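You operate a simulated robot arm through the tools that you are given. There is no shell and no other tool. Be economical: measure what you need, move in short steps, check, and stop when the job is done.

The job below is to be done with a simulated robot arm. You get a single attempt, and the scene is never put back.

TASK
Plug cart B into the post, switch on so the lamp lights, switch off, then park the plug.
Fine: the plug goes in and out with the switch off, back to its holster; valve and brake stay.

It is judged by the outcome, as a careful person would: the job done as asked, and still so three seconds after it is handed in. It fails if anything else is knocked over, pushed out of place, dropped, spilled or broken.

THE ROBOT
A 7-joint arm with a two-finger parallel gripper, fixed in place. Base frame: the origin is at the foot of the arm, x ahead of it, y to its left, z up. Readings come in cm, degrees, newtons and seconds.
With the tool pointing down near the work surface it reaches from about 10 to 58 cm from the base axis. Its first joint turns from -66.0 to 66.0 degrees. Payload 1.57 kg.
The TCP is the grasp point between the finger pads, 3 cm short of the fingertips. In the tool frame z runs along the fingers and y along their closing line. The gripper opens to 8 cm. The fingers are 1.7 cm wide and 1.2 cm thick; the gripper's body (4 by 8.2 cm) begins 8 cm behind the TCP.
Orientation is told as [roll, pitch, yaw] about the base's x, y, z axes, in that order, counted from this pose: with the fingers straight down and closing along the base's y, the tool's x points along the base's -x, its y along +y and its z along -z.

THE INTERFACE
- The arm moves only by the tool send_rows. Its argument "rows" is a list of rows, each an object of numbers (a shift or turn left out is 0, a gripper value left out holds the last): "tx", "ty", "tz": the shift along the tool's x, y, z in m; "rx", "ry", "rz": the turn, a rotation vector about the tool's x, y, z in degrees; "grip": the opening, from 0 (shut) to 1 (fully open). In form: [{"tx": .., "ty": .., "tz": .., "rx": .., "ry": .., "rz": .., "grip": ..}, ...]. A call has 1 to 8 rows; each row is the pose to reach, as a shift and turn from the pose commanded when the call began, along the tool's axes at that moment. Each row takes 0.2 s and may step no farther than 5 cm and 8.6 degrees from the row before; otherwise, or with a gripper value out of range, the whole call is refused. A pose out of reach is approached as far as the arm can. The call stops where the force on the tool passes 40 N (or 10 N more than at its start, if that is more) or the arm is blocked; 0.2 s more then pass. Each finger travels about 7.2 cm/s and halts on what it meets, pressing with about 28 N; the grip force reading is that of the motor and also rises with nothing between the fingers. The clock runs only during rows and for 0.2 s after the last one: add rows that repeat a pose to give the fingers time. It gives the time, the measured TCP pose, the force on the tool (base axes), the opening and the grip force at its end, in the units of the frame above (readings bear some noise), with the torque about the TCP (base axes, N m) and any sound that the robot's microphone picked up.
- Cameras (640 x 400 px; columns grow to the right, rows downward): "scene" is fixed at [4.99, 43.67, 140.93]; the picture's right is [-0.78, -0.63, 0.00], its down [-0.45, 0.55, -0.70] and it looks along [0.44, -0.55, -0.71] (base axes); focal length 356 px, centre (320, 200). "wrist" rides on the gripper at [7.2, -0.7, -12.2] in the tool frame; the picture's right is [0.09, 1.00, 0.00], its down [-0.84, 0.08, -0.54] and it looks along [-0.54, 0.05, 0.84] (tool axes); focal length 238 px, centre (320, 200).
- snapshot(camera): a new picture of that camera. No time passes.
- locate(camera, pixels): for up to 12 pixels [column, row] of the newest picture of that camera ("zoom" is the newest enlarged one), the place [x, y, z] in the base frame of the surface seen there, good to about 0.2 cm. No time passes.
- close_up(camera, box): a new picture of the part [left, top, right, bottom] of that camera's present view, enlarged. No time passes.
- hand_in(): hands the job in; it is judged then, once.

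Keep the steps short. Do not move on a guess: measure, check each grasp and each placing, and mend mistakes. In all there are 80 turns and 46 pictures (those below and enlarged ones count). Leave the gripper open and the arm clear of the work at the hand-in unless told otherwise, and finish with a single line.

The tools are called as a command line: name --argument value ..., lists and objects as JSON in quotes. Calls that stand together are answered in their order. send_rows: Moves the arm, as the interface text tells. Its arguments: {"type":"object","properties":{"rows":{"type":"array","items":{"type":"object","properties":{"tx":{"type":"number"},"ty":{"type":"number"},"tz":{"type":"number"},"rx":{"type":"number"},"ry":{"type":"number"},"rz":{"type":"number"},"grip":{"type":"number"}}}}},"required":["rows"]} The other tools are called the same way: snapshot (camera) takes a picture; locate (camera, pixels) gives the place of the surface under pixels of a picture; close_up (camera, box) takes an enlarged picture of a part of a camera's view; hand_in () hands the job in.

At the start:

```text
clock: 0.0
tcp_pos: [36.05, 9.31, 107.35]
tcp_rot: [0.0, 0.0, 0.0]
force: [-0.6, -0.3, -0.5]
wrist_torque: [-0.01, -0.01, 0.05]
grip_width: 7.99
gripper_force: 0.0
```

scene: 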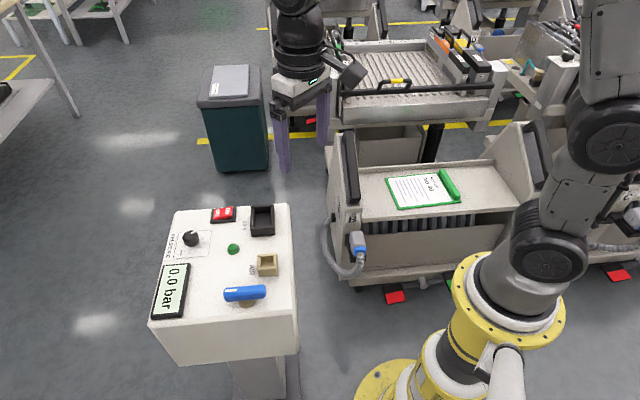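
wrist: 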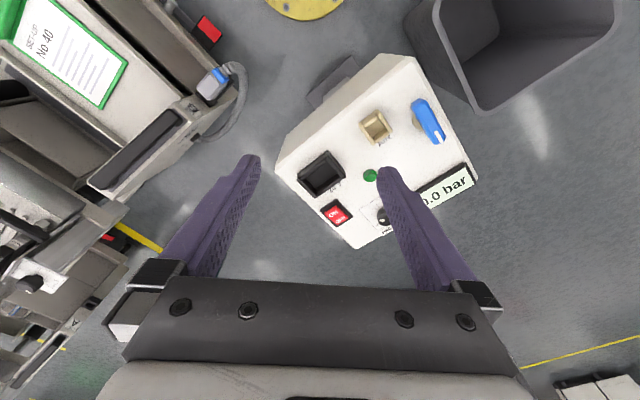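

I see a post with a switch, sockets, a blue valve and a lamp. The plug with a blue part sits on the cart's side near (357,243). I'll take closer looks at both.

close_up --camera "scene" --box '[140, 190, 310, 340]'

close_up --camera "scene" --box '[310, 200, 420, 310]'

```text
2.67 times, centred on (225, 265) of scene
```

zoom: 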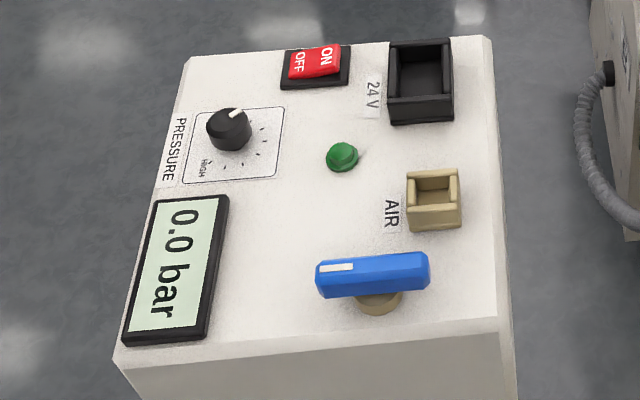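

```text
3.64 times, centred on (365, 255) of scene
```

zoom: 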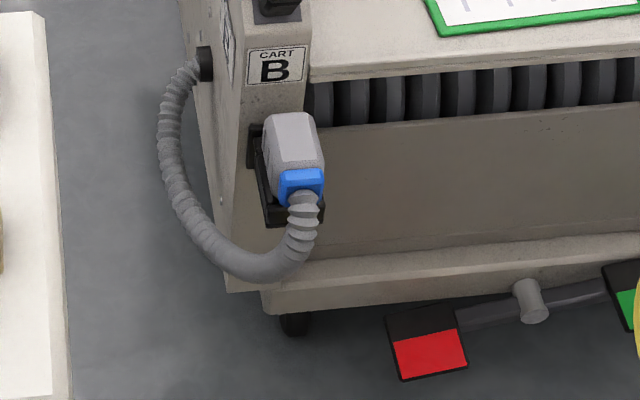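

Cart B's plug sits in a holster on the cart. I'll measure the plug from this zoom.

locate --camera "zoom" --pixels '[[277, 118], [307, 118], [278, 165], [320, 165], [266, 150], [300, 185], [283, 200], [325, 180], [302, 205], [255, 130], [272, 222], [300, 240]]'

close_up --camera "scene" --box '[335, 220, 380, 270]'

close_up --camera "wrist" --box '[170, 40, 270, 140]'

```text
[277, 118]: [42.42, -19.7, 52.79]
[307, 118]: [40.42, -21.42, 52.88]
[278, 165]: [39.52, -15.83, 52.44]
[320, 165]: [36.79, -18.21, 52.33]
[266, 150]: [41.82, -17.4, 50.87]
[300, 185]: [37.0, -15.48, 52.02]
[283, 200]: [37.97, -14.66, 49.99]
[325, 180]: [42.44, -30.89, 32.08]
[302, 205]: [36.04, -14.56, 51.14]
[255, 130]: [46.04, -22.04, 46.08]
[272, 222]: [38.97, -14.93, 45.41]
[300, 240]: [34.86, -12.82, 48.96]
```

```text
8.00 times, centred on (358, 245) of scene
```

zoom: 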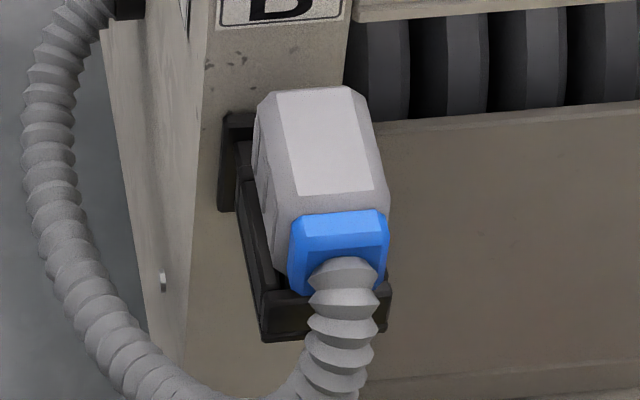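

```text
4.00 times, centred on (220, 90) of wrist
```

zoom: 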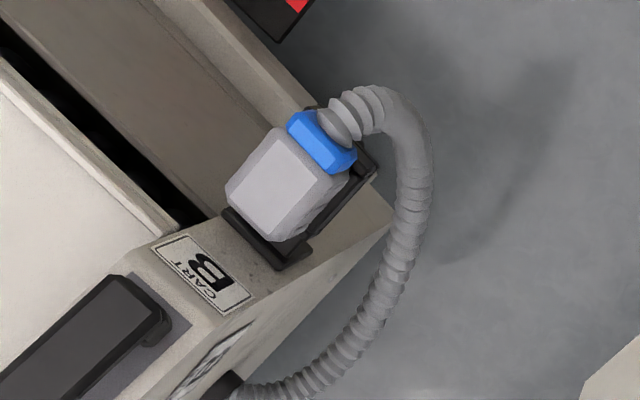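

The plug lies with its long axis roughly horizontal. Now I'll measure the post: the sockets, switch, lamp and surface.

close_up --camera "scene" --box '[140, 190, 310, 340]'

locate --camera "zoom" --pixels '[[388, 44], [452, 41], [453, 118], [391, 123], [420, 70], [408, 173], [458, 172], [435, 185], [300, 60], [328, 62], [341, 155], [470, 150]]'

locate --camera "zoom" --pixels '[[190, 65], [485, 45], [490, 315], [130, 350], [300, 110], [280, 86], [349, 84], [346, 48], [406, 228], [460, 225], [320, 270], [425, 265]]'

```text
2.67 times, centred on (225, 265) of scene
```

zoom: 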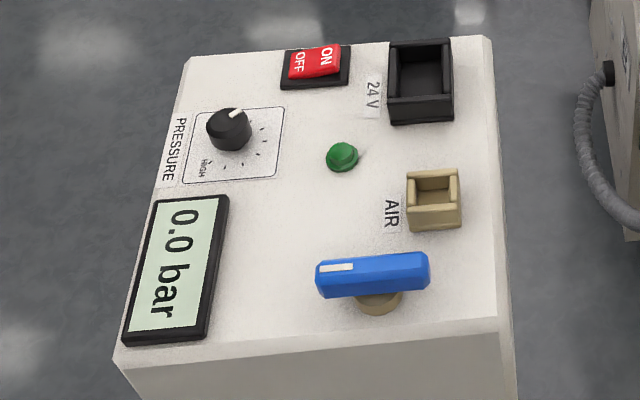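

```text
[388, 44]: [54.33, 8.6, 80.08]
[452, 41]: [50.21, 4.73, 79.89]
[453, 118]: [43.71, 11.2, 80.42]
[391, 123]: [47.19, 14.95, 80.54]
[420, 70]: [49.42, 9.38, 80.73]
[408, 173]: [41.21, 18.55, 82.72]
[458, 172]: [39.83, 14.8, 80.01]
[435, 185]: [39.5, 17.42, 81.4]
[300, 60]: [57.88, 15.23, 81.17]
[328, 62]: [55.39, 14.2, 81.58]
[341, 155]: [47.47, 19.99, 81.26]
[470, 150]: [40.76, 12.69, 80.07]
```

```text
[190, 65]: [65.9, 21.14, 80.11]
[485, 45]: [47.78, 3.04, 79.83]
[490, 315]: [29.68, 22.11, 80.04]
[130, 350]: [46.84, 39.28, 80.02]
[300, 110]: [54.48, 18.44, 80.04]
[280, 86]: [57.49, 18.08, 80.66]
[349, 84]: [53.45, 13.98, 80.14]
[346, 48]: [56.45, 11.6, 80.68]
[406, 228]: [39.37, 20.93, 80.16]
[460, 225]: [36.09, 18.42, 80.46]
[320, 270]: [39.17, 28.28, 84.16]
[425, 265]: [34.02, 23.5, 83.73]
```

Post top is at z=80 and is turned about 45°. I'll swing to above the plug with the tool high, then look with the wrist camera.

send_rows --rows '[{"ty": -0.05}, {"ty": -0.1}, {"ty": -0.15}, {"ty": -0.2}, {"ty": -0.25}, {"ty": -0.265, "tx": -0.03, "tz": 0.03}, {"ty": -0.265, "tx": -0.03, "tz": 0.08}, {"ty": -0.265, "tx": -0.03, "tz": 0.13}]'

send_rows --rows '[{"tz": 0.05}, {"tz": 0.1}, {"tz": 0.15}, {"tz": 0.2}]'

snapshot --camera "wrist"

```text
clock: 1.8
tcp_pos: [38.95, -17.4, 94.43]
tcp_rot: [0.0, 0.0, -0.1]
force: [0.1, -0.5, -0.4]
wrist_torque: [0.0, 0.01, 0.03]
grip_width: 8.0
gripper_force: 0.0
```

```text
clock: 2.8
tcp_pos: [39.29, -17.22, 74.38]
tcp_rot: [0.0, 0.1, 0.0]
force: [0.1, -0.5, -0.3]
wrist_torque: [0.0, -0.02, 0.0]
grip_width: 8.0
gripper_force: 0.0
```

```text
38 pictures are left
```

wrist: 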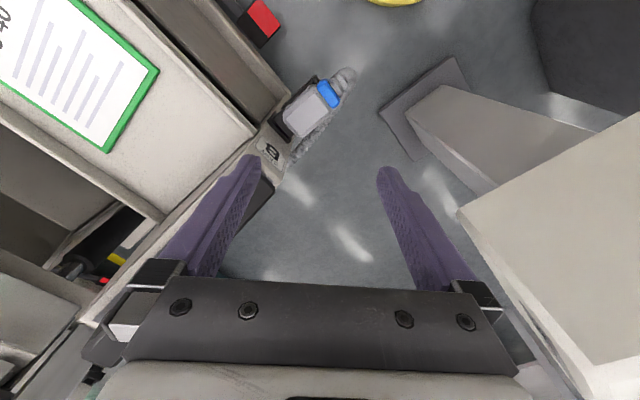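

close_up --camera "wrist" --box '[250, 55, 370, 165]'

snapshot --camera "scene"

```text
3.64 times, centred on (310, 110) of wrist
```

zoom: 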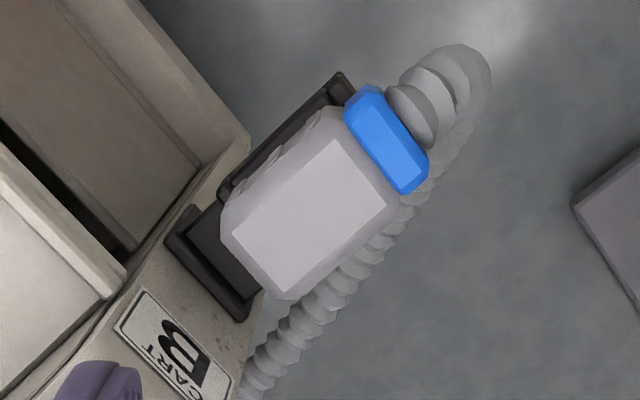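

```text
36 pictures are left
```

scene: 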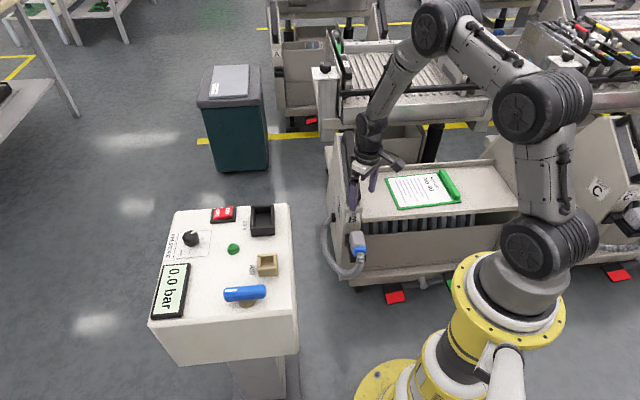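

I'll measure the plug outline from this zoom.

close_up --camera "wrist" --box '[250, 55, 370, 165]'

locate --camera "zoom" --pixels '[[335, 145], [383, 202], [238, 235], [290, 288], [225, 215], [275, 293], [362, 95], [412, 185], [390, 140], [335, 85], [195, 225], [240, 305]]'

locate --camera "zoom" --pixels '[[325, 120], [225, 250], [215, 255], [210, 230], [170, 240], [245, 318], [195, 207], [265, 155], [280, 150], [408, 110], [130, 320], [235, 375]]'

```text
3.64 times, centred on (310, 110) of wrist
```

zoom: 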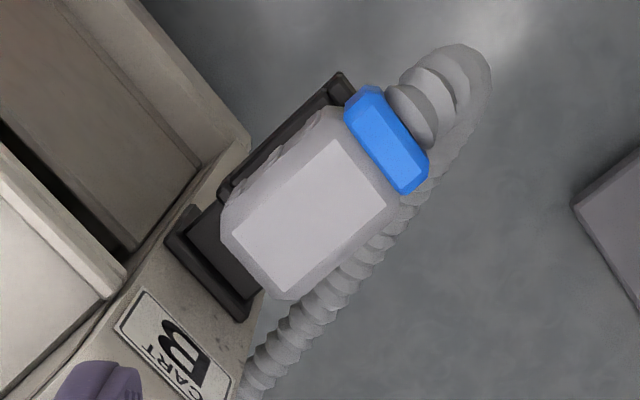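

```text
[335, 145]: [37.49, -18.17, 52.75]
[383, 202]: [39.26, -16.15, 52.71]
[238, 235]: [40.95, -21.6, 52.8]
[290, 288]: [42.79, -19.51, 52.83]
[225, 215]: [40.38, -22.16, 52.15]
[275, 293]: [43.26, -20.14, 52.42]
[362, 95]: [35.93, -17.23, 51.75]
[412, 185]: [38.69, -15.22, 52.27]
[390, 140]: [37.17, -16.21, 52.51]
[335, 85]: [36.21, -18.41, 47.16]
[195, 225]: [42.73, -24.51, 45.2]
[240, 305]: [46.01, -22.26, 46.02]
```

```text
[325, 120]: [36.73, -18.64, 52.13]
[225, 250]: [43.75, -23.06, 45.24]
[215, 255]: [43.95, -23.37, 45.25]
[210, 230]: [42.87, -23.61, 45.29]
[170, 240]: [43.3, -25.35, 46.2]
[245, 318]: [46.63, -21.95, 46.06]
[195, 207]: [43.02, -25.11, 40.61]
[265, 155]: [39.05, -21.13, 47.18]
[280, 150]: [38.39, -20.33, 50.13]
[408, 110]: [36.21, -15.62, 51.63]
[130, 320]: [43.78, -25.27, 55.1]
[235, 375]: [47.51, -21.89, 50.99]
```

The plug is an angled hood: flat top at z≈52.75, cable out the side, mating end down in a tray-like holster. Now I'll check both post sockets at more zoom.

close_up --camera "scene" --box '[205, 195, 295, 285]'

locate --camera "zoom" --pixels '[[345, 95], [475, 90], [480, 210], [350, 225], [410, 130], [420, 185], [378, 360], [470, 358], [475, 430], [385, 440], [425, 375], [430, 410]]'

```text
4.44 times, centred on (250, 240) of scene
```

zoom: 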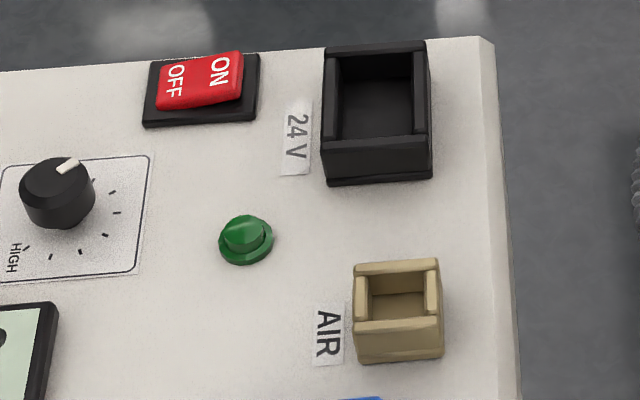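

```text
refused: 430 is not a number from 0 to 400
```

locate --camera "zoom" --pixels '[[331, 50], [418, 45], [424, 138], [329, 146], [375, 75], [375, 120], [357, 268], [435, 264], [438, 320], [358, 327], [400, 300], [398, 272]]'

locate --camera "zoom" --pixels '[[327, 183], [431, 177], [344, 110], [338, 60], [412, 60], [412, 130], [185, 85], [222, 75], [240, 97], [165, 107], [155, 70], [250, 240]]'

```text
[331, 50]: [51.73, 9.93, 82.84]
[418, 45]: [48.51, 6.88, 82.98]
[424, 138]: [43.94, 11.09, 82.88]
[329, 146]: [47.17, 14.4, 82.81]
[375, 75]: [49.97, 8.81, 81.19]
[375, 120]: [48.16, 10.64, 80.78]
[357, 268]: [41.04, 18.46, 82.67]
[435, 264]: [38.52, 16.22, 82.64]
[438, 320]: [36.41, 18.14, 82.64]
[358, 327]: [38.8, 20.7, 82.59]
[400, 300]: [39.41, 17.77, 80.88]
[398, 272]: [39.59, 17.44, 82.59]
```

```text
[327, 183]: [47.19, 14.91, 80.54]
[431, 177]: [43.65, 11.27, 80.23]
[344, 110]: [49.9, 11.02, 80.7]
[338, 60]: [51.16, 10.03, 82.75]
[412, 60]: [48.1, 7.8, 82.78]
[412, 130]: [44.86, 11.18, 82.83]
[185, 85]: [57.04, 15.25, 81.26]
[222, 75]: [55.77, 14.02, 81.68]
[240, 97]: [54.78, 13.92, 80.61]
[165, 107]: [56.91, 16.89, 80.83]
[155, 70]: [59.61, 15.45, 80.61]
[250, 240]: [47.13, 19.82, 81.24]
```

The 24 V socket (rim z 82.8, floor 80.75, about 6.3 x 4.4 between wall centres) matches the plug, and AIR is too small. Its long axis runs the same way as the holster's. I'll yaw the gripper -45° so it closes across the plug, and look again.

send_rows --rows '[{"rz": 8}, {"rz": 16}, {"rz": 24}, {"rz": 32}, {"rz": 40}, {"rz": 45}, {"rz": 45, "tz": 0.04}, {"rz": 45, "tz": 0.08}]'

snapshot --camera "wrist"

```text
clock: 4.6
tcp_pos: [39.22, -17.0, 66.06]
tcp_rot: [0.0, -0.1, -44.9]
force: [-0.3, -0.2, 0.2]
wrist_torque: [0.01, -0.01, 0.01]
grip_width: 8.0
gripper_force: 0.0
```

```text
33 pictures are left
```

wrist: 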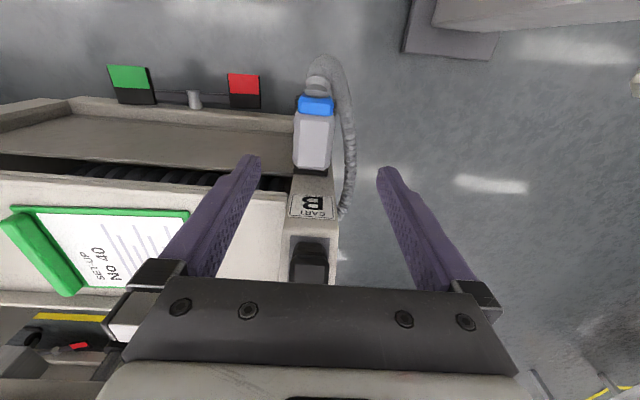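

Orientation lines up with the cart. I'll measure the plug precisely in a zoom.

close_up --camera "wrist" --box '[270, 85, 360, 185]'

locate --camera "zoom" --pixels '[[270, 110], [370, 110], [260, 300], [370, 305], [250, 150], [390, 150], [320, 80], [320, 200], [320, 345], [245, 200], [250, 330], [380, 345]]'

locate --camera "wrist" --pixels '[[280, 150], [262, 184], [270, 110], [285, 195], [300, 225], [310, 245], [293, 240], [335, 250], [310, 275], [240, 120]]'

```text
4.00 times, centred on (315, 135) of wrist
```

zoom: 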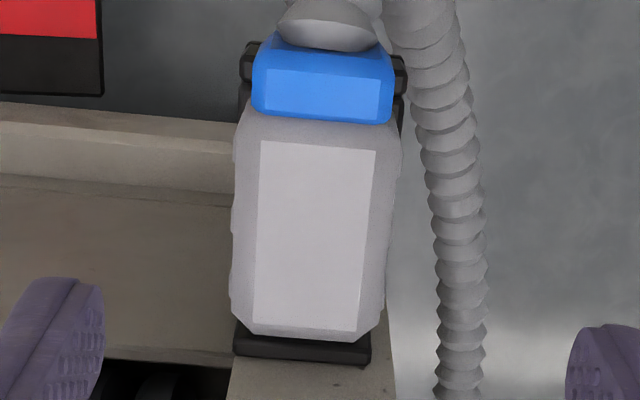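

```text
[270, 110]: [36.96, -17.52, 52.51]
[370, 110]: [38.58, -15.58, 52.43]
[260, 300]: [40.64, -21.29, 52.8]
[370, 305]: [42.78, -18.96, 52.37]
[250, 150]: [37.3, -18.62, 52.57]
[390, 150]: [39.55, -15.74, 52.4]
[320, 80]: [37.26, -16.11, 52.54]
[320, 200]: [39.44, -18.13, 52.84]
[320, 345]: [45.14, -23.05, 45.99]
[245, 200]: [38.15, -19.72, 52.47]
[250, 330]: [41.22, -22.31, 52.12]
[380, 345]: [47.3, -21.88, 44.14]
```

```text
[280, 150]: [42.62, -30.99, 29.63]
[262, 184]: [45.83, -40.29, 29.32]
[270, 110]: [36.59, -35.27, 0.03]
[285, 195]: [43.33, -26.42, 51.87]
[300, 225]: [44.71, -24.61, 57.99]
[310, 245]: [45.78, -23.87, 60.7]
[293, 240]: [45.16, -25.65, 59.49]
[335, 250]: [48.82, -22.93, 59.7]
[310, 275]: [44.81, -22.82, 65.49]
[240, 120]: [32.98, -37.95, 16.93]
```

A black bar on the cart end rises behind the plug. I'll check how near it comes to the hand.

snapshot --camera "scene"

locate --camera "scene" --pixels '[[350, 140], [348, 165], [353, 190], [356, 205], [345, 150], [355, 200]]'

close_up --camera "scene" --box '[310, 90, 430, 280]'

```text
31 pictures are left
```

scene: 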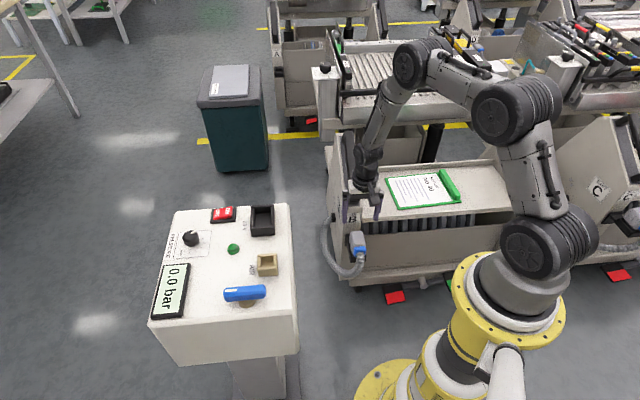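

```text
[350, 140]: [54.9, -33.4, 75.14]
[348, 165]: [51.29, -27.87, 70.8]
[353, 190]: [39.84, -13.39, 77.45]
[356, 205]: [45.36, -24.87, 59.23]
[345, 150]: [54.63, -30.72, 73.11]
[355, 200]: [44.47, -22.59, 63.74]
```

```text
2.11 times, centred on (370, 185) of scene
```

zoom: 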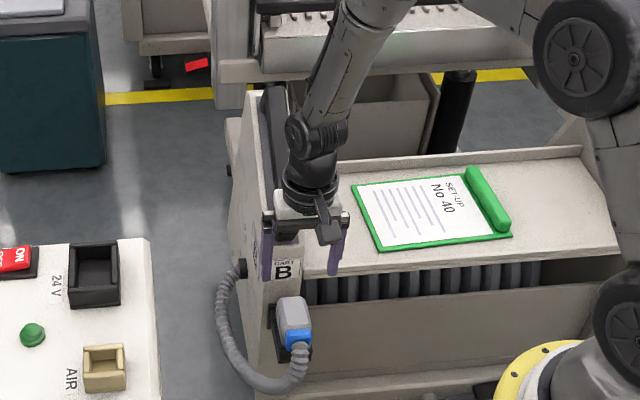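

locate --camera "scene" --pixels '[[415, 60], [395, 95], [380, 125], [370, 150], [368, 165], [366, 185], [500, 100], [540, 240], [358, 165], [362, 178]]'

```text
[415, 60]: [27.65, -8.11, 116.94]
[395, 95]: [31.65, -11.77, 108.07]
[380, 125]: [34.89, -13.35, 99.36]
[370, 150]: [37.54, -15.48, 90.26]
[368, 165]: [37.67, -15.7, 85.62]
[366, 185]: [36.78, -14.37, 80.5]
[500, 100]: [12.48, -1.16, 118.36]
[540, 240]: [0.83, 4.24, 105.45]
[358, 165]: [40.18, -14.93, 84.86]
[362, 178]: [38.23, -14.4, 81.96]
```

The forearm leans back toward the robot, so it is clear. I'll check cable height beside the plug before descending.

locate --camera "zoom" --pixels '[[290, 285], [300, 330], [290, 360], [225, 310], [230, 330]]'

locate --camera "wrist" --pixels '[[340, 90], [346, 110], [349, 135], [349, 160], [347, 185], [344, 205], [320, 65], [318, 85]]'

```text
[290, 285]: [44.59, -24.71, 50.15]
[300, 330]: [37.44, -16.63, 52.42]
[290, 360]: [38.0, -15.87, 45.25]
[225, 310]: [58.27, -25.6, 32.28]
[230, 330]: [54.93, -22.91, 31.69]
```

```text
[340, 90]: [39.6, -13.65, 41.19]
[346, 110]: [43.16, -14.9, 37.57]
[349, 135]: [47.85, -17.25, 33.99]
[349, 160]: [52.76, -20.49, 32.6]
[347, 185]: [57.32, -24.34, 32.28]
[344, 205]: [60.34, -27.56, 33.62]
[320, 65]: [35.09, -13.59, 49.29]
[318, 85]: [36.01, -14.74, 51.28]
```

Cable is well below. I'll align over the plug, narrow the opening to about 5.6 cm, and descend to z≈51.

send_rows --rows '[{"tx": -0.0175, "ty": -0.007, "grip": 0.7}, {"tx": -0.0175, "ty": -0.007, "tz": 0.04}, {"tx": -0.0175, "ty": -0.007, "tz": 0.08}, {"tx": -0.0175, "ty": -0.007, "tz": 0.11}]'

snapshot --camera "wrist"

```text
clock: 5.6
tcp_pos: [39.84, -18.8, 55.17]
tcp_rot: [0.0, 0.0, -45.0]
force: [-0.2, -0.3, 0.4]
wrist_torque: [0.02, -0.02, 0.03]
grip_width: 5.57
gripper_force: 0.0
```

```text
29 pictures are left
```

wrist: 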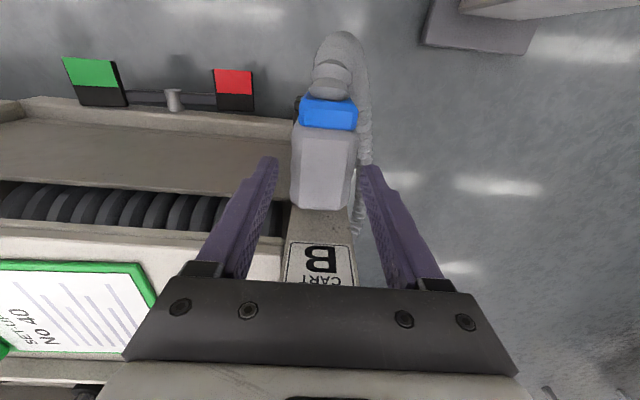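

The plug sits midway between the fingers. I'll descend 4.2 cm and close.

send_rows --rows '[{"tz": 0.02, "ty": 0.001}, {"tz": 0.042, "ty": 0.001}, {"tz": 0.042, "ty": 0.001}]'

send_rows --rows '[{"grip": 0.46}, {"grip": 0.4}, {"grip": 0.3}, {"grip": 0.3}]'

snapshot --camera "wrist"

```text
clock: 6.4
tcp_pos: [39.84, -18.76, 51.13]
tcp_rot: [0.0, 0.0, -45.0]
force: [-0.4, 0.5, 0.5]
wrist_torque: [0.03, 0.0, -0.04]
grip_width: 5.61
gripper_force: 0.0
```

```text
clock: 7.4
tcp_pos: [39.86, -18.67, 51.04]
tcp_rot: [0.0, 0.0, -45.0]
force: [0.8, 0.0, 0.2]
wrist_torque: [-0.06, -0.02, 0.0]
grip_width: 4.36
gripper_force: 27.9
```

```text
28 pictures are left
```

wrist: 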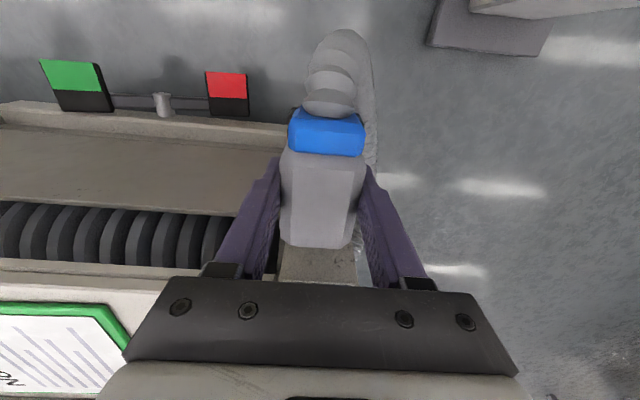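

Gripped at 4.36 cm. The switch reads OFF, since its ON side is raised. I'll lift straight up slowly.

send_rows --rows '[{"tz": -0.005}, {"tz": -0.01}, {"tz": -0.02}, {"tz": -0.03}, {"tz": -0.04}, {"tz": -0.055}, {"tz": -0.07}, {"tz": -0.08}]'

snapshot --camera "wrist"

close_up --camera "scene" --box '[320, 180, 420, 280]'

```text
clock: 9.2
tcp_pos: [39.92, -18.87, 59.2]
tcp_rot: [0.0, 0.1, -45.0]
force: [0.4, 0.3, -2.4]
wrist_torque: [-0.02, 0.0, 0.01]
grip_width: 4.39
gripper_force: 28.4
```

```text
27 pictures are left
```

wrist: 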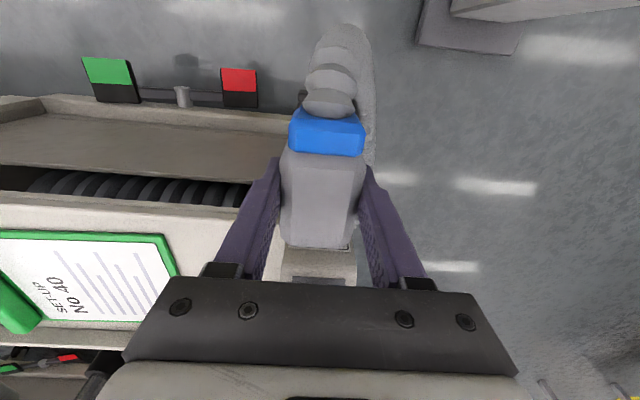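

```text
4.00 times, centred on (370, 230) of scene
```

zoom: 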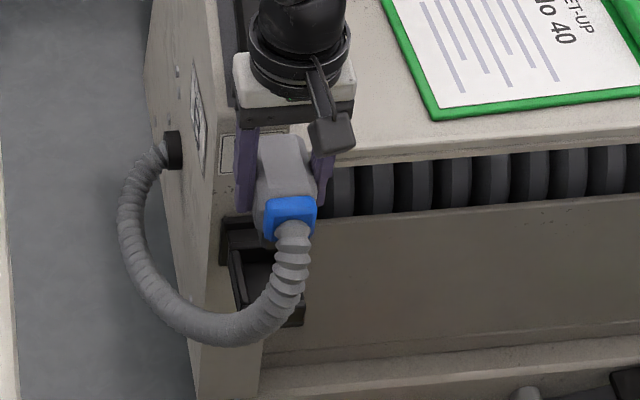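

The plug is out and held, and the cable follows. I'll raise 20 cm more and check the pull.

send_rows --rows '[{"tz": -0.03}, {"tz": -0.06}, {"tz": -0.09}, {"tz": -0.12}, {"tz": -0.15}, {"tz": -0.18}, {"tz": -0.2}]'

close_up --camera "scene" --box '[310, 140, 430, 280]'

```text
clock: 10.8
tcp_pos: [39.9, -18.64, 78.97]
tcp_rot: [0.0, 0.1, -44.9]
force: [0.0, -0.3, -2.0]
wrist_torque: [0.0, -0.03, -0.01]
grip_width: 4.38
gripper_force: 28.0
```

```text
2.86 times, centred on (370, 210) of scene
```

zoom: 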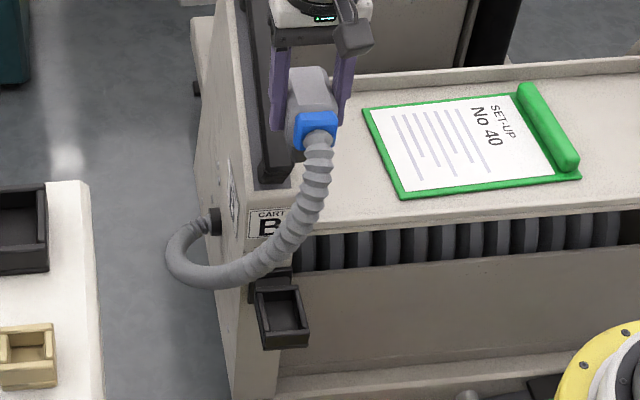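

No cable pull, and the empty holster is now visible at (280,315). I'll measure its rim for the relation to the plug.

close_up --camera "scene" --box '[385, 225, 430, 280]'

close_up --camera "scene" --box '[335, 215, 385, 270]'

```text
7.27 times, centred on (408, 252) of scene
```

zoom: 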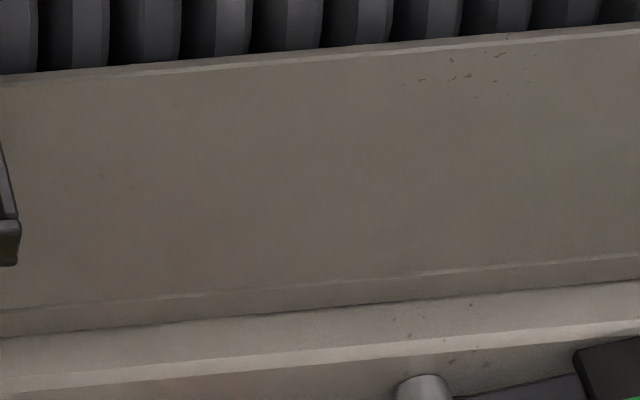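

```text
7.27 times, centred on (360, 242) of scene
```

zoom: 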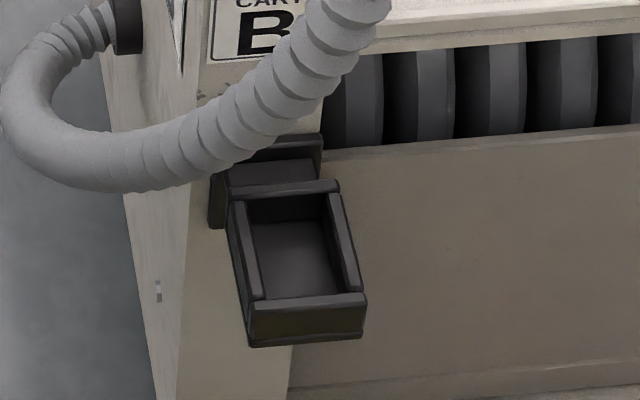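

locate --camera "zoom" --pixels '[[237, 196], [333, 185], [362, 300], [255, 309], [285, 190], [308, 305], [242, 250], [347, 245], [290, 260], [280, 240], [325, 280], [285, 170]]'

close_up --camera "scene" --box '[228, 195, 283, 245]'

locate --camera "zoom" --pixels '[[282, 97], [402, 95], [408, 268], [280, 280], [345, 85], [348, 272], [286, 180], [400, 180], [345, 150], [345, 220], [300, 220], [390, 130]]'

```text
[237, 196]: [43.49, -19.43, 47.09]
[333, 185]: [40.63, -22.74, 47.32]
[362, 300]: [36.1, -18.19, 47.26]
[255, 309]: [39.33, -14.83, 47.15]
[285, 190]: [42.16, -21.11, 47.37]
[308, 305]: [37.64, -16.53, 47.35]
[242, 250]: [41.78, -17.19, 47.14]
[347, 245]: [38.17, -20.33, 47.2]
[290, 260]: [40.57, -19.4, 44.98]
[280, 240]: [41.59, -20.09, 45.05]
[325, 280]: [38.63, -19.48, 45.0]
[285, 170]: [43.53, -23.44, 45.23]
```

```text
8.00 times, centred on (256, 220) of scene
```

zoom: 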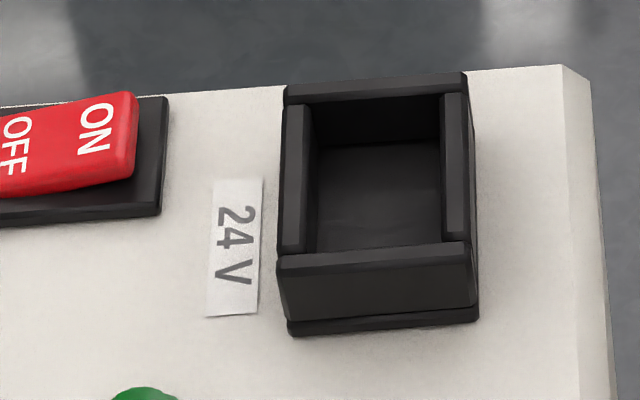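

```text
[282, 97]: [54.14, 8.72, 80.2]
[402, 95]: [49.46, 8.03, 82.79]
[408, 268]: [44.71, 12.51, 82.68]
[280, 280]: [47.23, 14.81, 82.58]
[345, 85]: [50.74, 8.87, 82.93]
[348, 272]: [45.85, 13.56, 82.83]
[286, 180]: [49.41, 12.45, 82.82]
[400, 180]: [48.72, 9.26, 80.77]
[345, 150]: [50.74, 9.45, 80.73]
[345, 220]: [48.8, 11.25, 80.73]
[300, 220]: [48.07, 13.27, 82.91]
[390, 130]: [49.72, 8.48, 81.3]
```

Holster: centre s≈41.5, t≈15.0, rim z 47.2, floor 45.0. I'll refine the 24 V socket walls with more points.

locate --camera "zoom" --pixels '[[294, 130], [294, 210], [454, 130], [454, 210], [456, 170], [320, 88], [420, 84], [320, 263], [420, 255], [370, 87], [370, 259], [294, 170]]'

locate --camera "zoom" --pixels '[[272, 130], [272, 210], [479, 170], [480, 200], [290, 325], [477, 312], [380, 318], [200, 300], [220, 120], [130, 140], [60, 160], [10, 150]]'

```text
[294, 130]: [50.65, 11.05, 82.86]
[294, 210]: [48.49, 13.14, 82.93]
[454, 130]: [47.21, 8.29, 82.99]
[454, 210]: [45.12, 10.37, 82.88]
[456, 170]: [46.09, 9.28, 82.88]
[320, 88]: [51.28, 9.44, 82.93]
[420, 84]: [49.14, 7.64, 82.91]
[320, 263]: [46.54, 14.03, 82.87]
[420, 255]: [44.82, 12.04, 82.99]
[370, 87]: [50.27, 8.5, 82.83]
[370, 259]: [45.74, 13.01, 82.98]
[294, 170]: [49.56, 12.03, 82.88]
```

```text
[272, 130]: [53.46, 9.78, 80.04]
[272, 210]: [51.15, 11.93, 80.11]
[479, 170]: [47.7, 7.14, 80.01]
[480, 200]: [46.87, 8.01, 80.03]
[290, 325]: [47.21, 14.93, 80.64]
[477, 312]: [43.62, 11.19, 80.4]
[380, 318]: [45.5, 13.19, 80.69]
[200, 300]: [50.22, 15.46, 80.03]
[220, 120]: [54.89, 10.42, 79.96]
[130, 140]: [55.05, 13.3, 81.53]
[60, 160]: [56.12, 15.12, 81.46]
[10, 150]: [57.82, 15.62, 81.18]
```

Target TCP over the socket is about (47.8, 10.75). I'll raise to z≈94 then carry the plug across, with force reading at the end.

send_rows --rows '[{"tz": -0.05}, {"tz": -0.1}, {"tz": -0.15}, {"tz": -0.15, "tx": 0.02, "ty": 0.035}, {"tz": -0.15, "tx": 0.04, "ty": 0.07}, {"tz": -0.15, "tx": 0.06, "ty": 0.105}, {"tz": -0.15, "tx": 0.08, "ty": 0.14}, {"tz": -0.15, "tx": 0.1, "ty": 0.175}]'

snapshot --camera "scene"

```text
clock: 12.6
tcp_pos: [44.96, 0.55, 94.3]
tcp_rot: [0.0, 0.0, -44.9]
force: [0.1, 0.5, -2.2]
wrist_torque: [0.03, 0.0, -0.01]
grip_width: 4.4
gripper_force: 27.6
```

```text
21 pictures are left
```

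scene: 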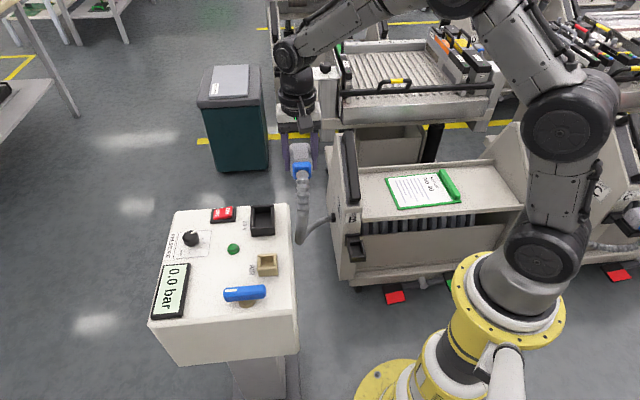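

No pull yet. I'll continue to above the socket.

send_rows --rows '[{"tx": 0.018, "ty": 0.03}, {"tx": 0.036, "ty": 0.06}, {"tx": 0.052, "ty": 0.0922}, {"tx": 0.052, "ty": 0.0922}]'

close_up --camera "scene" --box '[220, 130, 340, 290]'

snapshot --camera "wrist"

```text
clock: 13.6
tcp_pos: [48.04, 10.75, 94.47]
tcp_rot: [0.0, 0.0, -45.0]
force: [-0.7, -0.6, -2.8]
wrist_torque: [0.04, -0.02, 0.01]
grip_width: 4.37
gripper_force: 27.7
```

```text
2.50 times, centred on (280, 210) of scene
```

zoom: 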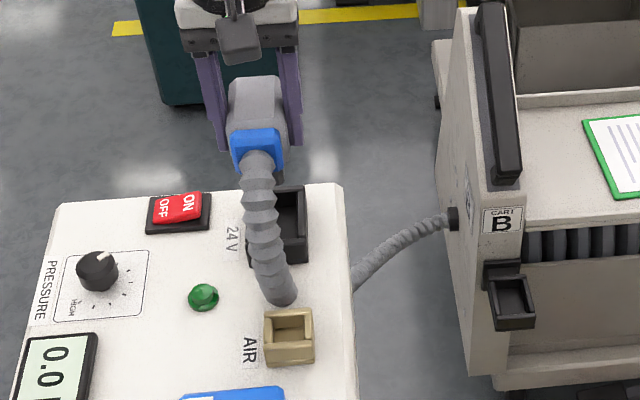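

```text
19 pictures are left
```

wrist: 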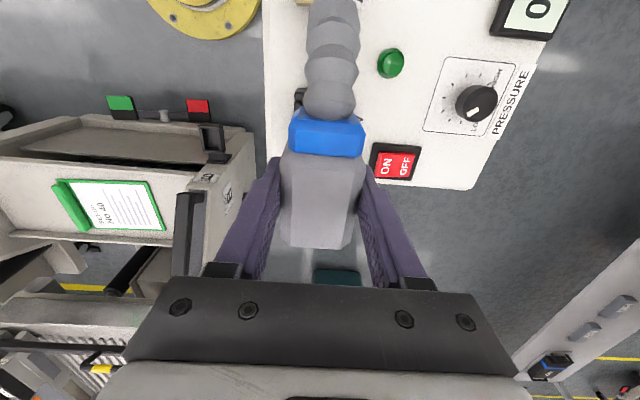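

Correcting about 2.5 mm sideways from the summed commands. Then I'll descend to just above the rim and inspect.

send_rows --rows '[{"ty": -0.0025}, {"ty": -0.0025, "tz": 0.02}, {"ty": -0.0025, "tz": 0.045}, {"ty": -0.0025, "tz": 0.045}]'

close_up --camera "scene" --box '[225, 165, 300, 255]'

```text
clock: 14.6
tcp_pos: [47.83, 10.7, 89.78]
tcp_rot: [0.0, 0.0, -45.0]
force: [1.1, 0.8, -2.9]
wrist_torque: [-0.01, 0.0, -0.01]
grip_width: 4.37
gripper_force: 28.0
```

```text
4.44 times, centred on (262, 210) of scene
```

zoom: 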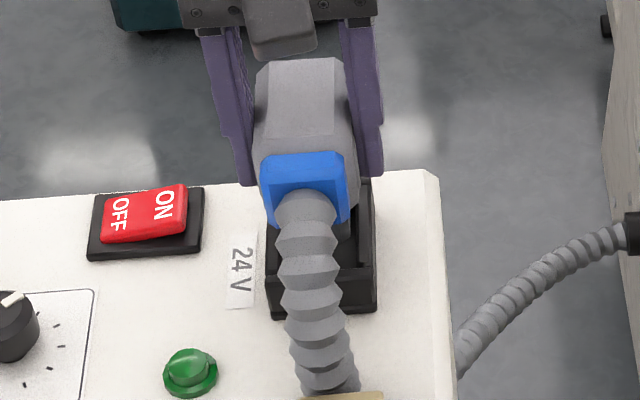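

Looks aligned. I'll check the plug's top face position against the socket.

locate --camera "zoom" --pixels '[[272, 75], [336, 75], [268, 130], [333, 130], [255, 130], [355, 130], [303, 100], [230, 165], [370, 165]]'

```text
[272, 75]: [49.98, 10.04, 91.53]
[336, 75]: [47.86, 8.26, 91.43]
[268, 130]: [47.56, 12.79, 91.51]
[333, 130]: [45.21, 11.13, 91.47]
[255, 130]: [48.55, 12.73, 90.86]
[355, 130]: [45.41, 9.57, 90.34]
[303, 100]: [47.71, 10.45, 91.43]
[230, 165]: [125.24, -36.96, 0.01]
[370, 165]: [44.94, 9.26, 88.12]
```

Within tolerance. I'll lower gently in small steps.

send_rows --rows '[{"tz": 0.006}, {"tz": 0.01}, {"tz": 0.014}, {"tz": 0.018}, {"tz": 0.021}]'

```text
clock: 15.8
tcp_pos: [47.85, 10.66, 87.45]
tcp_rot: [0.1, 0.0, -45.0]
force: [-0.3, 0.3, -2.3]
wrist_torque: [0.03, 0.01, -0.01]
grip_width: 4.39
gripper_force: 28.6
```

It is entering freely, with no contact force. I'll continue down to the bottom in small steps.

send_rows --rows '[{"tz": 0.002}, {"tz": 0.004}, {"tz": 0.006}, {"tz": 0.008}]'

close_up --camera "scene" --box '[225, 165, 300, 255]'

```text
clock: 16.8
tcp_pos: [47.82, 10.55, 86.79]
tcp_rot: [0.1, 0.0, -45.0]
force: [-0.4, -0.2, -2.8]
wrist_torque: [-0.01, 0.02, 0.01]
grip_width: 4.37
gripper_force: 28.7
```

```text
4.44 times, centred on (262, 210) of scene
```

zoom: 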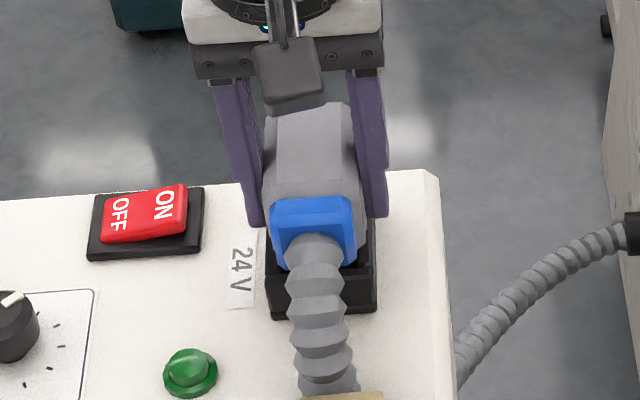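

No floor contact yet. I'll press a few more millimetres while watching force.

send_rows --rows '[{"tz": 0.001}, {"tz": 0.002}, {"tz": 0.003}]'

```text
clock: 17.6
tcp_pos: [47.86, 10.7, 86.71]
tcp_rot: [0.2, -0.2, -45.1]
force: [-4.8, -1.0, 21.2]
wrist_torque: [-0.33, 0.67, -0.03]
grip_width: 4.39
gripper_force: 28.1
```

The plug bottomed at z≈86.7, as predicted. I'll ease the press and open slightly to release.

send_rows --rows '[{"tz": -0.002}, {"tz": -0.002, "grip": 0.65}, {"tz": -0.002, "grip": 0.7}, {"tz": -0.002, "grip": 0.7}]'

close_up --camera "wrist" --box '[230, 60, 450, 280]'

```text
clock: 18.6
tcp_pos: [47.79, 10.48, 86.64]
tcp_rot: [0.1, 0.0, -45.0]
force: [-0.2, -0.2, -0.4]
wrist_torque: [0.03, 0.01, 0.0]
grip_width: 5.58
gripper_force: 0.1
```

```text
1.82 times, centred on (340, 170) of wrist
```

zoom: 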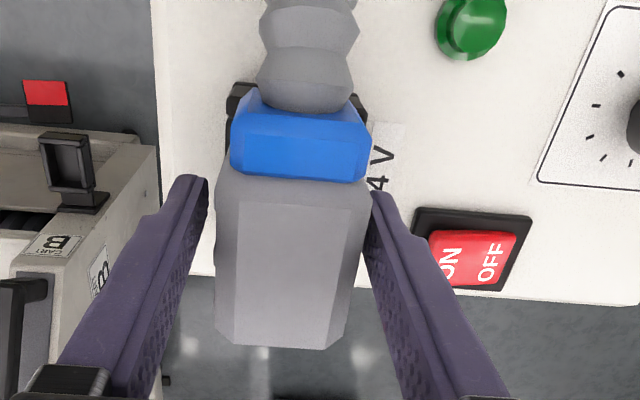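

Released. I'll rise straight up, then measure the switch and the seated plug from above.

send_rows --rows '[{"tz": -0.03}, {"tz": -0.06}, {"tz": -0.1, "grip": 0.4}, {"tz": -0.12, "ty": 0.03, "tx": -0.015, "grip": 0.1}, {"tz": -0.12, "ty": 0.07, "tx": -0.015, "grip": 0.0}, {"tz": -0.12, "ty": 0.07, "tx": -0.015, "grip": 0.0}]'

close_up --camera "wrist" --box '[220, 50, 380, 210]'

locate --camera "zoom" --pixels '[[100, 200], [200, 200], [320, 200], [420, 200], [520, 200]]'

```text
clock: 20.0
tcp_pos: [53.77, 14.65, 98.6]
tcp_rot: [0.0, 0.0, -45.0]
force: [-0.4, -0.8, 0.2]
wrist_torque: [0.02, 0.03, 0.0]
grip_width: 0.0
gripper_force: 21.4
```

```text
2.50 times, centred on (300, 130) of wrist
```

zoom: 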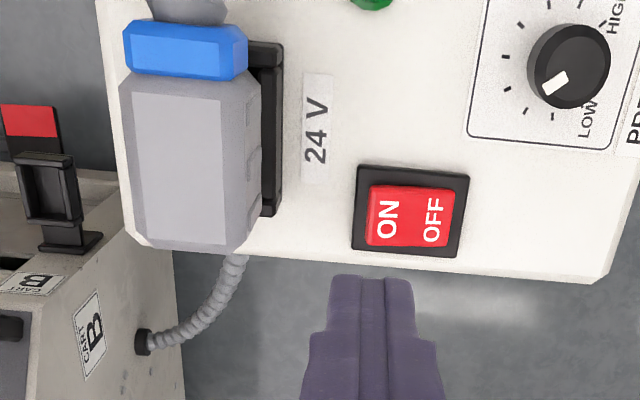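

```text
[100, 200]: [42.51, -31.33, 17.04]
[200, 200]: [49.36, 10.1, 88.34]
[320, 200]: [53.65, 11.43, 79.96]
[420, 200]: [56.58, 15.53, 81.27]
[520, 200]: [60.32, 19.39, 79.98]
```

locate --camera "zoom" --pixels '[[372, 190], [372, 240], [450, 195], [446, 240], [388, 218], [432, 218], [410, 218], [357, 215], [465, 215], [150, 100], [215, 110], [220, 230]]'

```text
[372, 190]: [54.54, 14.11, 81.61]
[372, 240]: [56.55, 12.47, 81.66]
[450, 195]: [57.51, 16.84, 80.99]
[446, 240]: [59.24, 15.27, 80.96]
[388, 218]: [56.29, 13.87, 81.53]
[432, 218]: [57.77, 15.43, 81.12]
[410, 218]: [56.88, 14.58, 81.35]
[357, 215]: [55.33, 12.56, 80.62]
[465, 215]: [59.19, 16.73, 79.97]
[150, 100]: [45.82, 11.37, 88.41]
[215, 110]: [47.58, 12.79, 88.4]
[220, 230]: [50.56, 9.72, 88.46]
```

Plug is seated level (top z 88.4). The rocker's centre is s≈29.9, t≈50.65, with its ON half at z 81.6. I'll move above the ON half with the fingers shut.

send_rows --rows '[{"tx": -0.017, "ty": 0.0088}, {"tx": -0.017, "ty": 0.0088, "tz": 0.04}, {"tx": -0.017, "ty": 0.0088, "tz": 0.08}, {"tx": -0.017, "ty": 0.0088, "tz": 0.12}, {"tx": -0.017, "ty": 0.0088, "tz": 0.12}]'

close_up --camera "wrist" --box '[240, 80, 440, 260]'

```text
clock: 21.2
tcp_pos: [55.69, 14.1, 86.6]
tcp_rot: [0.0, 0.0, -45.0]
force: [-0.9, 0.1, -0.3]
wrist_torque: [-0.04, 0.01, -0.01]
grip_width: 0.0
gripper_force: 21.0
```

```text
2.22 times, centred on (340, 170) of wrist
```

zoom: 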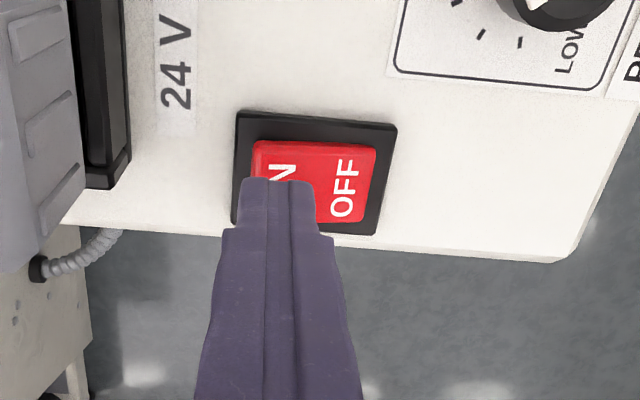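

Over the ON half. I'll press down in small steps.

send_rows --rows '[{"tz": 0.012}, {"tz": 0.018}, {"tz": 0.021}, {"tz": 0.024}, {"tz": 0.027}]'

close_up --camera "wrist" --box '[220, 0, 440, 220]'

```text
clock: 22.4
tcp_pos: [55.59, 13.99, 84.22]
tcp_rot: [0.2, -0.1, -44.9]
force: [-14.4, -4.8, 25.1]
wrist_torque: [0.01, 0.28, 0.07]
grip_width: 0.0
gripper_force: 21.4
```

```text
1.82 times, centred on (330, 110) of wrist
```

zoom: 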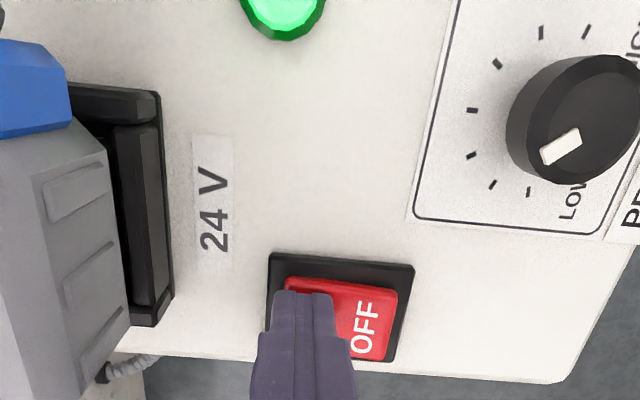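

The lamp is lit. I'll lift off, shift over to the OFF half, and check that it stays on.

send_rows --rows '[{"tz": 0.01}, {"tz": -0.01}, {"tz": -0.01, "ty": 0.028}, {"tz": -0.01, "ty": 0.028}]'

close_up --camera "wrist" --box '[220, 0, 440, 220]'

```text
clock: 22.7
tcp_pos: [55.69, 13.94, 84.29]
tcp_rot: [0.1, -0.1, -45.0]
force: [-8.0, -2.8, 6.4]
wrist_torque: [0.02, 0.19, 0.04]
grip_width: 0.0
gripper_force: 21.1
stopped in row 1: the force on the tool passed its limit at 48 N (the readings are from after the stop); the commanded pose is now the measured one
```

```text
1.82 times, centred on (330, 110) of wrist
```

zoom: 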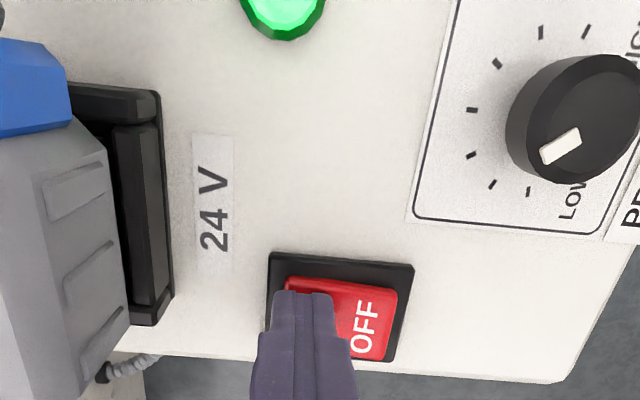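

That was my sign slip: row one pressed down and the force stop caught it. Nothing looks changed and the lamp is still lit. Now I'll lift off properly.

send_rows --rows '[{"tz": -0.005}, {"tz": -0.025}, {"tz": -0.025, "ty": 0.028}, {"tz": -0.025, "ty": 0.028}]'

close_up --camera "wrist" --box '[220, 0, 440, 220]'

locate --camera "zoom" --pixels '[[250, 230], [255, 255], [290, 235], [300, 240]]'

```text
clock: 23.7
tcp_pos: [57.77, 16.0, 86.67]
tcp_rot: [0.2, -0.2, -44.9]
force: [-0.3, -0.4, -0.4]
wrist_torque: [0.01, -0.03, 0.0]
grip_width: 0.02
gripper_force: 21.1
```

```text
1.82 times, centred on (330, 110) of wrist
```

zoom: 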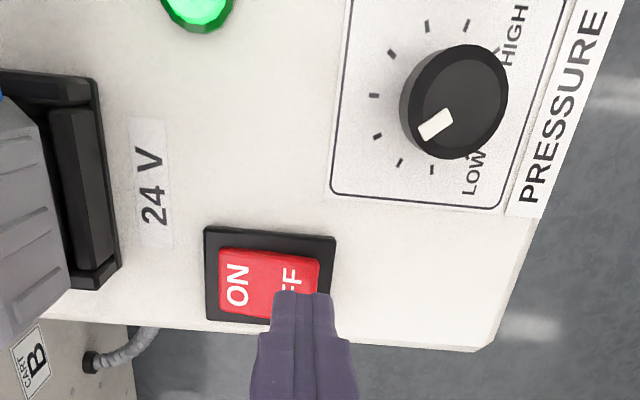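

```text
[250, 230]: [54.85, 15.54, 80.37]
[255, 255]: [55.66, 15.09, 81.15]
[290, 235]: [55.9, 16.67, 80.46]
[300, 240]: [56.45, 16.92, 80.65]
```

Lamp stays lit with the switch at ON, and the fingers are above the OFF half. I'll press OFF and lift off in the same call.

send_rows --rows '[{"tz": 0.012}, {"tz": 0.018}, {"tz": 0.021}, {"tz": 0.0235}, {"tz": 0.026}, {"tz": 0.015}, {"tz": 0.0}, {"tz": -0.02}]'

close_up --camera "wrist" --box '[200, 20, 420, 220]'

```text
clock: 25.5
tcp_pos: [57.59, 15.84, 88.66]
tcp_rot: [0.1, -0.1, -45.0]
force: [-0.1, 0.0, -0.5]
wrist_torque: [-0.01, -0.01, 0.01]
grip_width: 0.0
gripper_force: 21.8
```

```text
2.00 times, centred on (310, 120) of wrist
```

zoom: 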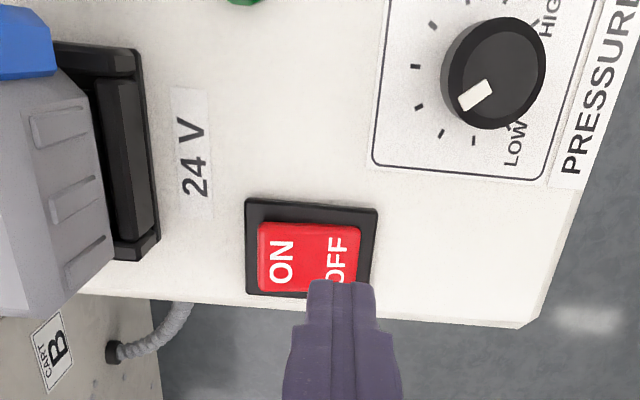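

The lamp looks dark now. I'll rise, go back over the plug and open the gripper to the same width as before, then look.

send_rows --rows '[{"tz": -0.04}, {"tz": -0.08}, {"tz": -0.1, "tx": 0.01, "ty": -0.03}, {"tz": -0.1, "tx": 0.02, "ty": -0.07}, {"tz": -0.1, "tx": 0.0325, "ty": -0.107, "grip": 0.4}, {"tz": -0.1, "tx": 0.0325, "ty": -0.107, "grip": 0.7}, {"tz": -0.1, "tx": 0.0325, "ty": -0.107, "grip": 0.7}]'

snapshot --camera "wrist"

locate --camera "wrist" --pixels '[[300, 140], [335, 140], [300, 185], [335, 185], [318, 160]]'

```text
clock: 27.1
tcp_pos: [47.81, 10.49, 98.65]
tcp_rot: [0.2, -0.1, -45.0]
force: [0.4, 0.6, 0.3]
wrist_torque: [-0.04, -0.01, 0.0]
grip_width: 5.59
gripper_force: 0.1
```

```text
9 pictures are left
```

wrist: 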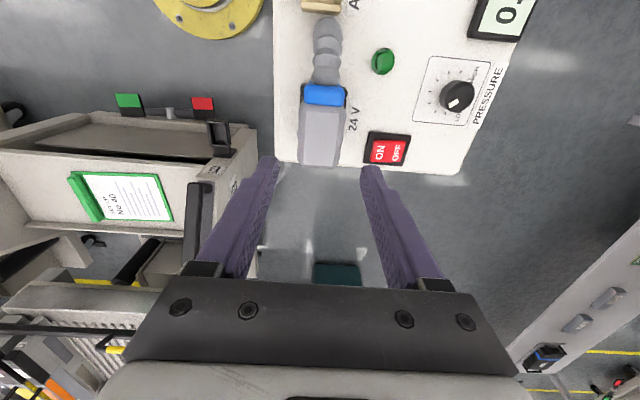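

```text
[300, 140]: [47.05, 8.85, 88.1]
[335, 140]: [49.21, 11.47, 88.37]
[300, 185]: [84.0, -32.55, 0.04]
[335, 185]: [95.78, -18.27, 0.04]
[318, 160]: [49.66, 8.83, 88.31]
```

Lamp off, plug centred between the fingers. I'll descend 12 cm and grip it.

send_rows --rows '[{"tz": 0.04}, {"tz": 0.08}, {"tz": 0.1}, {"tz": 0.119}, {"tz": 0.119}]'

send_rows --rows '[{"grip": 0.46}, {"grip": 0.4}, {"grip": 0.3}, {"grip": 0.3}]'

```text
clock: 28.3
tcp_pos: [47.8, 10.62, 86.72]
tcp_rot: [0.2, 0.0, -45.0]
force: [-0.1, 0.0, -0.8]
wrist_torque: [0.0, -0.01, -0.02]
grip_width: 5.6
gripper_force: 0.0
```

```text
clock: 29.3
tcp_pos: [47.89, 10.61, 86.54]
tcp_rot: [0.1, -0.1, -45.1]
force: [0.8, 0.4, -0.4]
wrist_torque: [-0.05, -0.09, 0.0]
grip_width: 4.37
gripper_force: 27.5
```

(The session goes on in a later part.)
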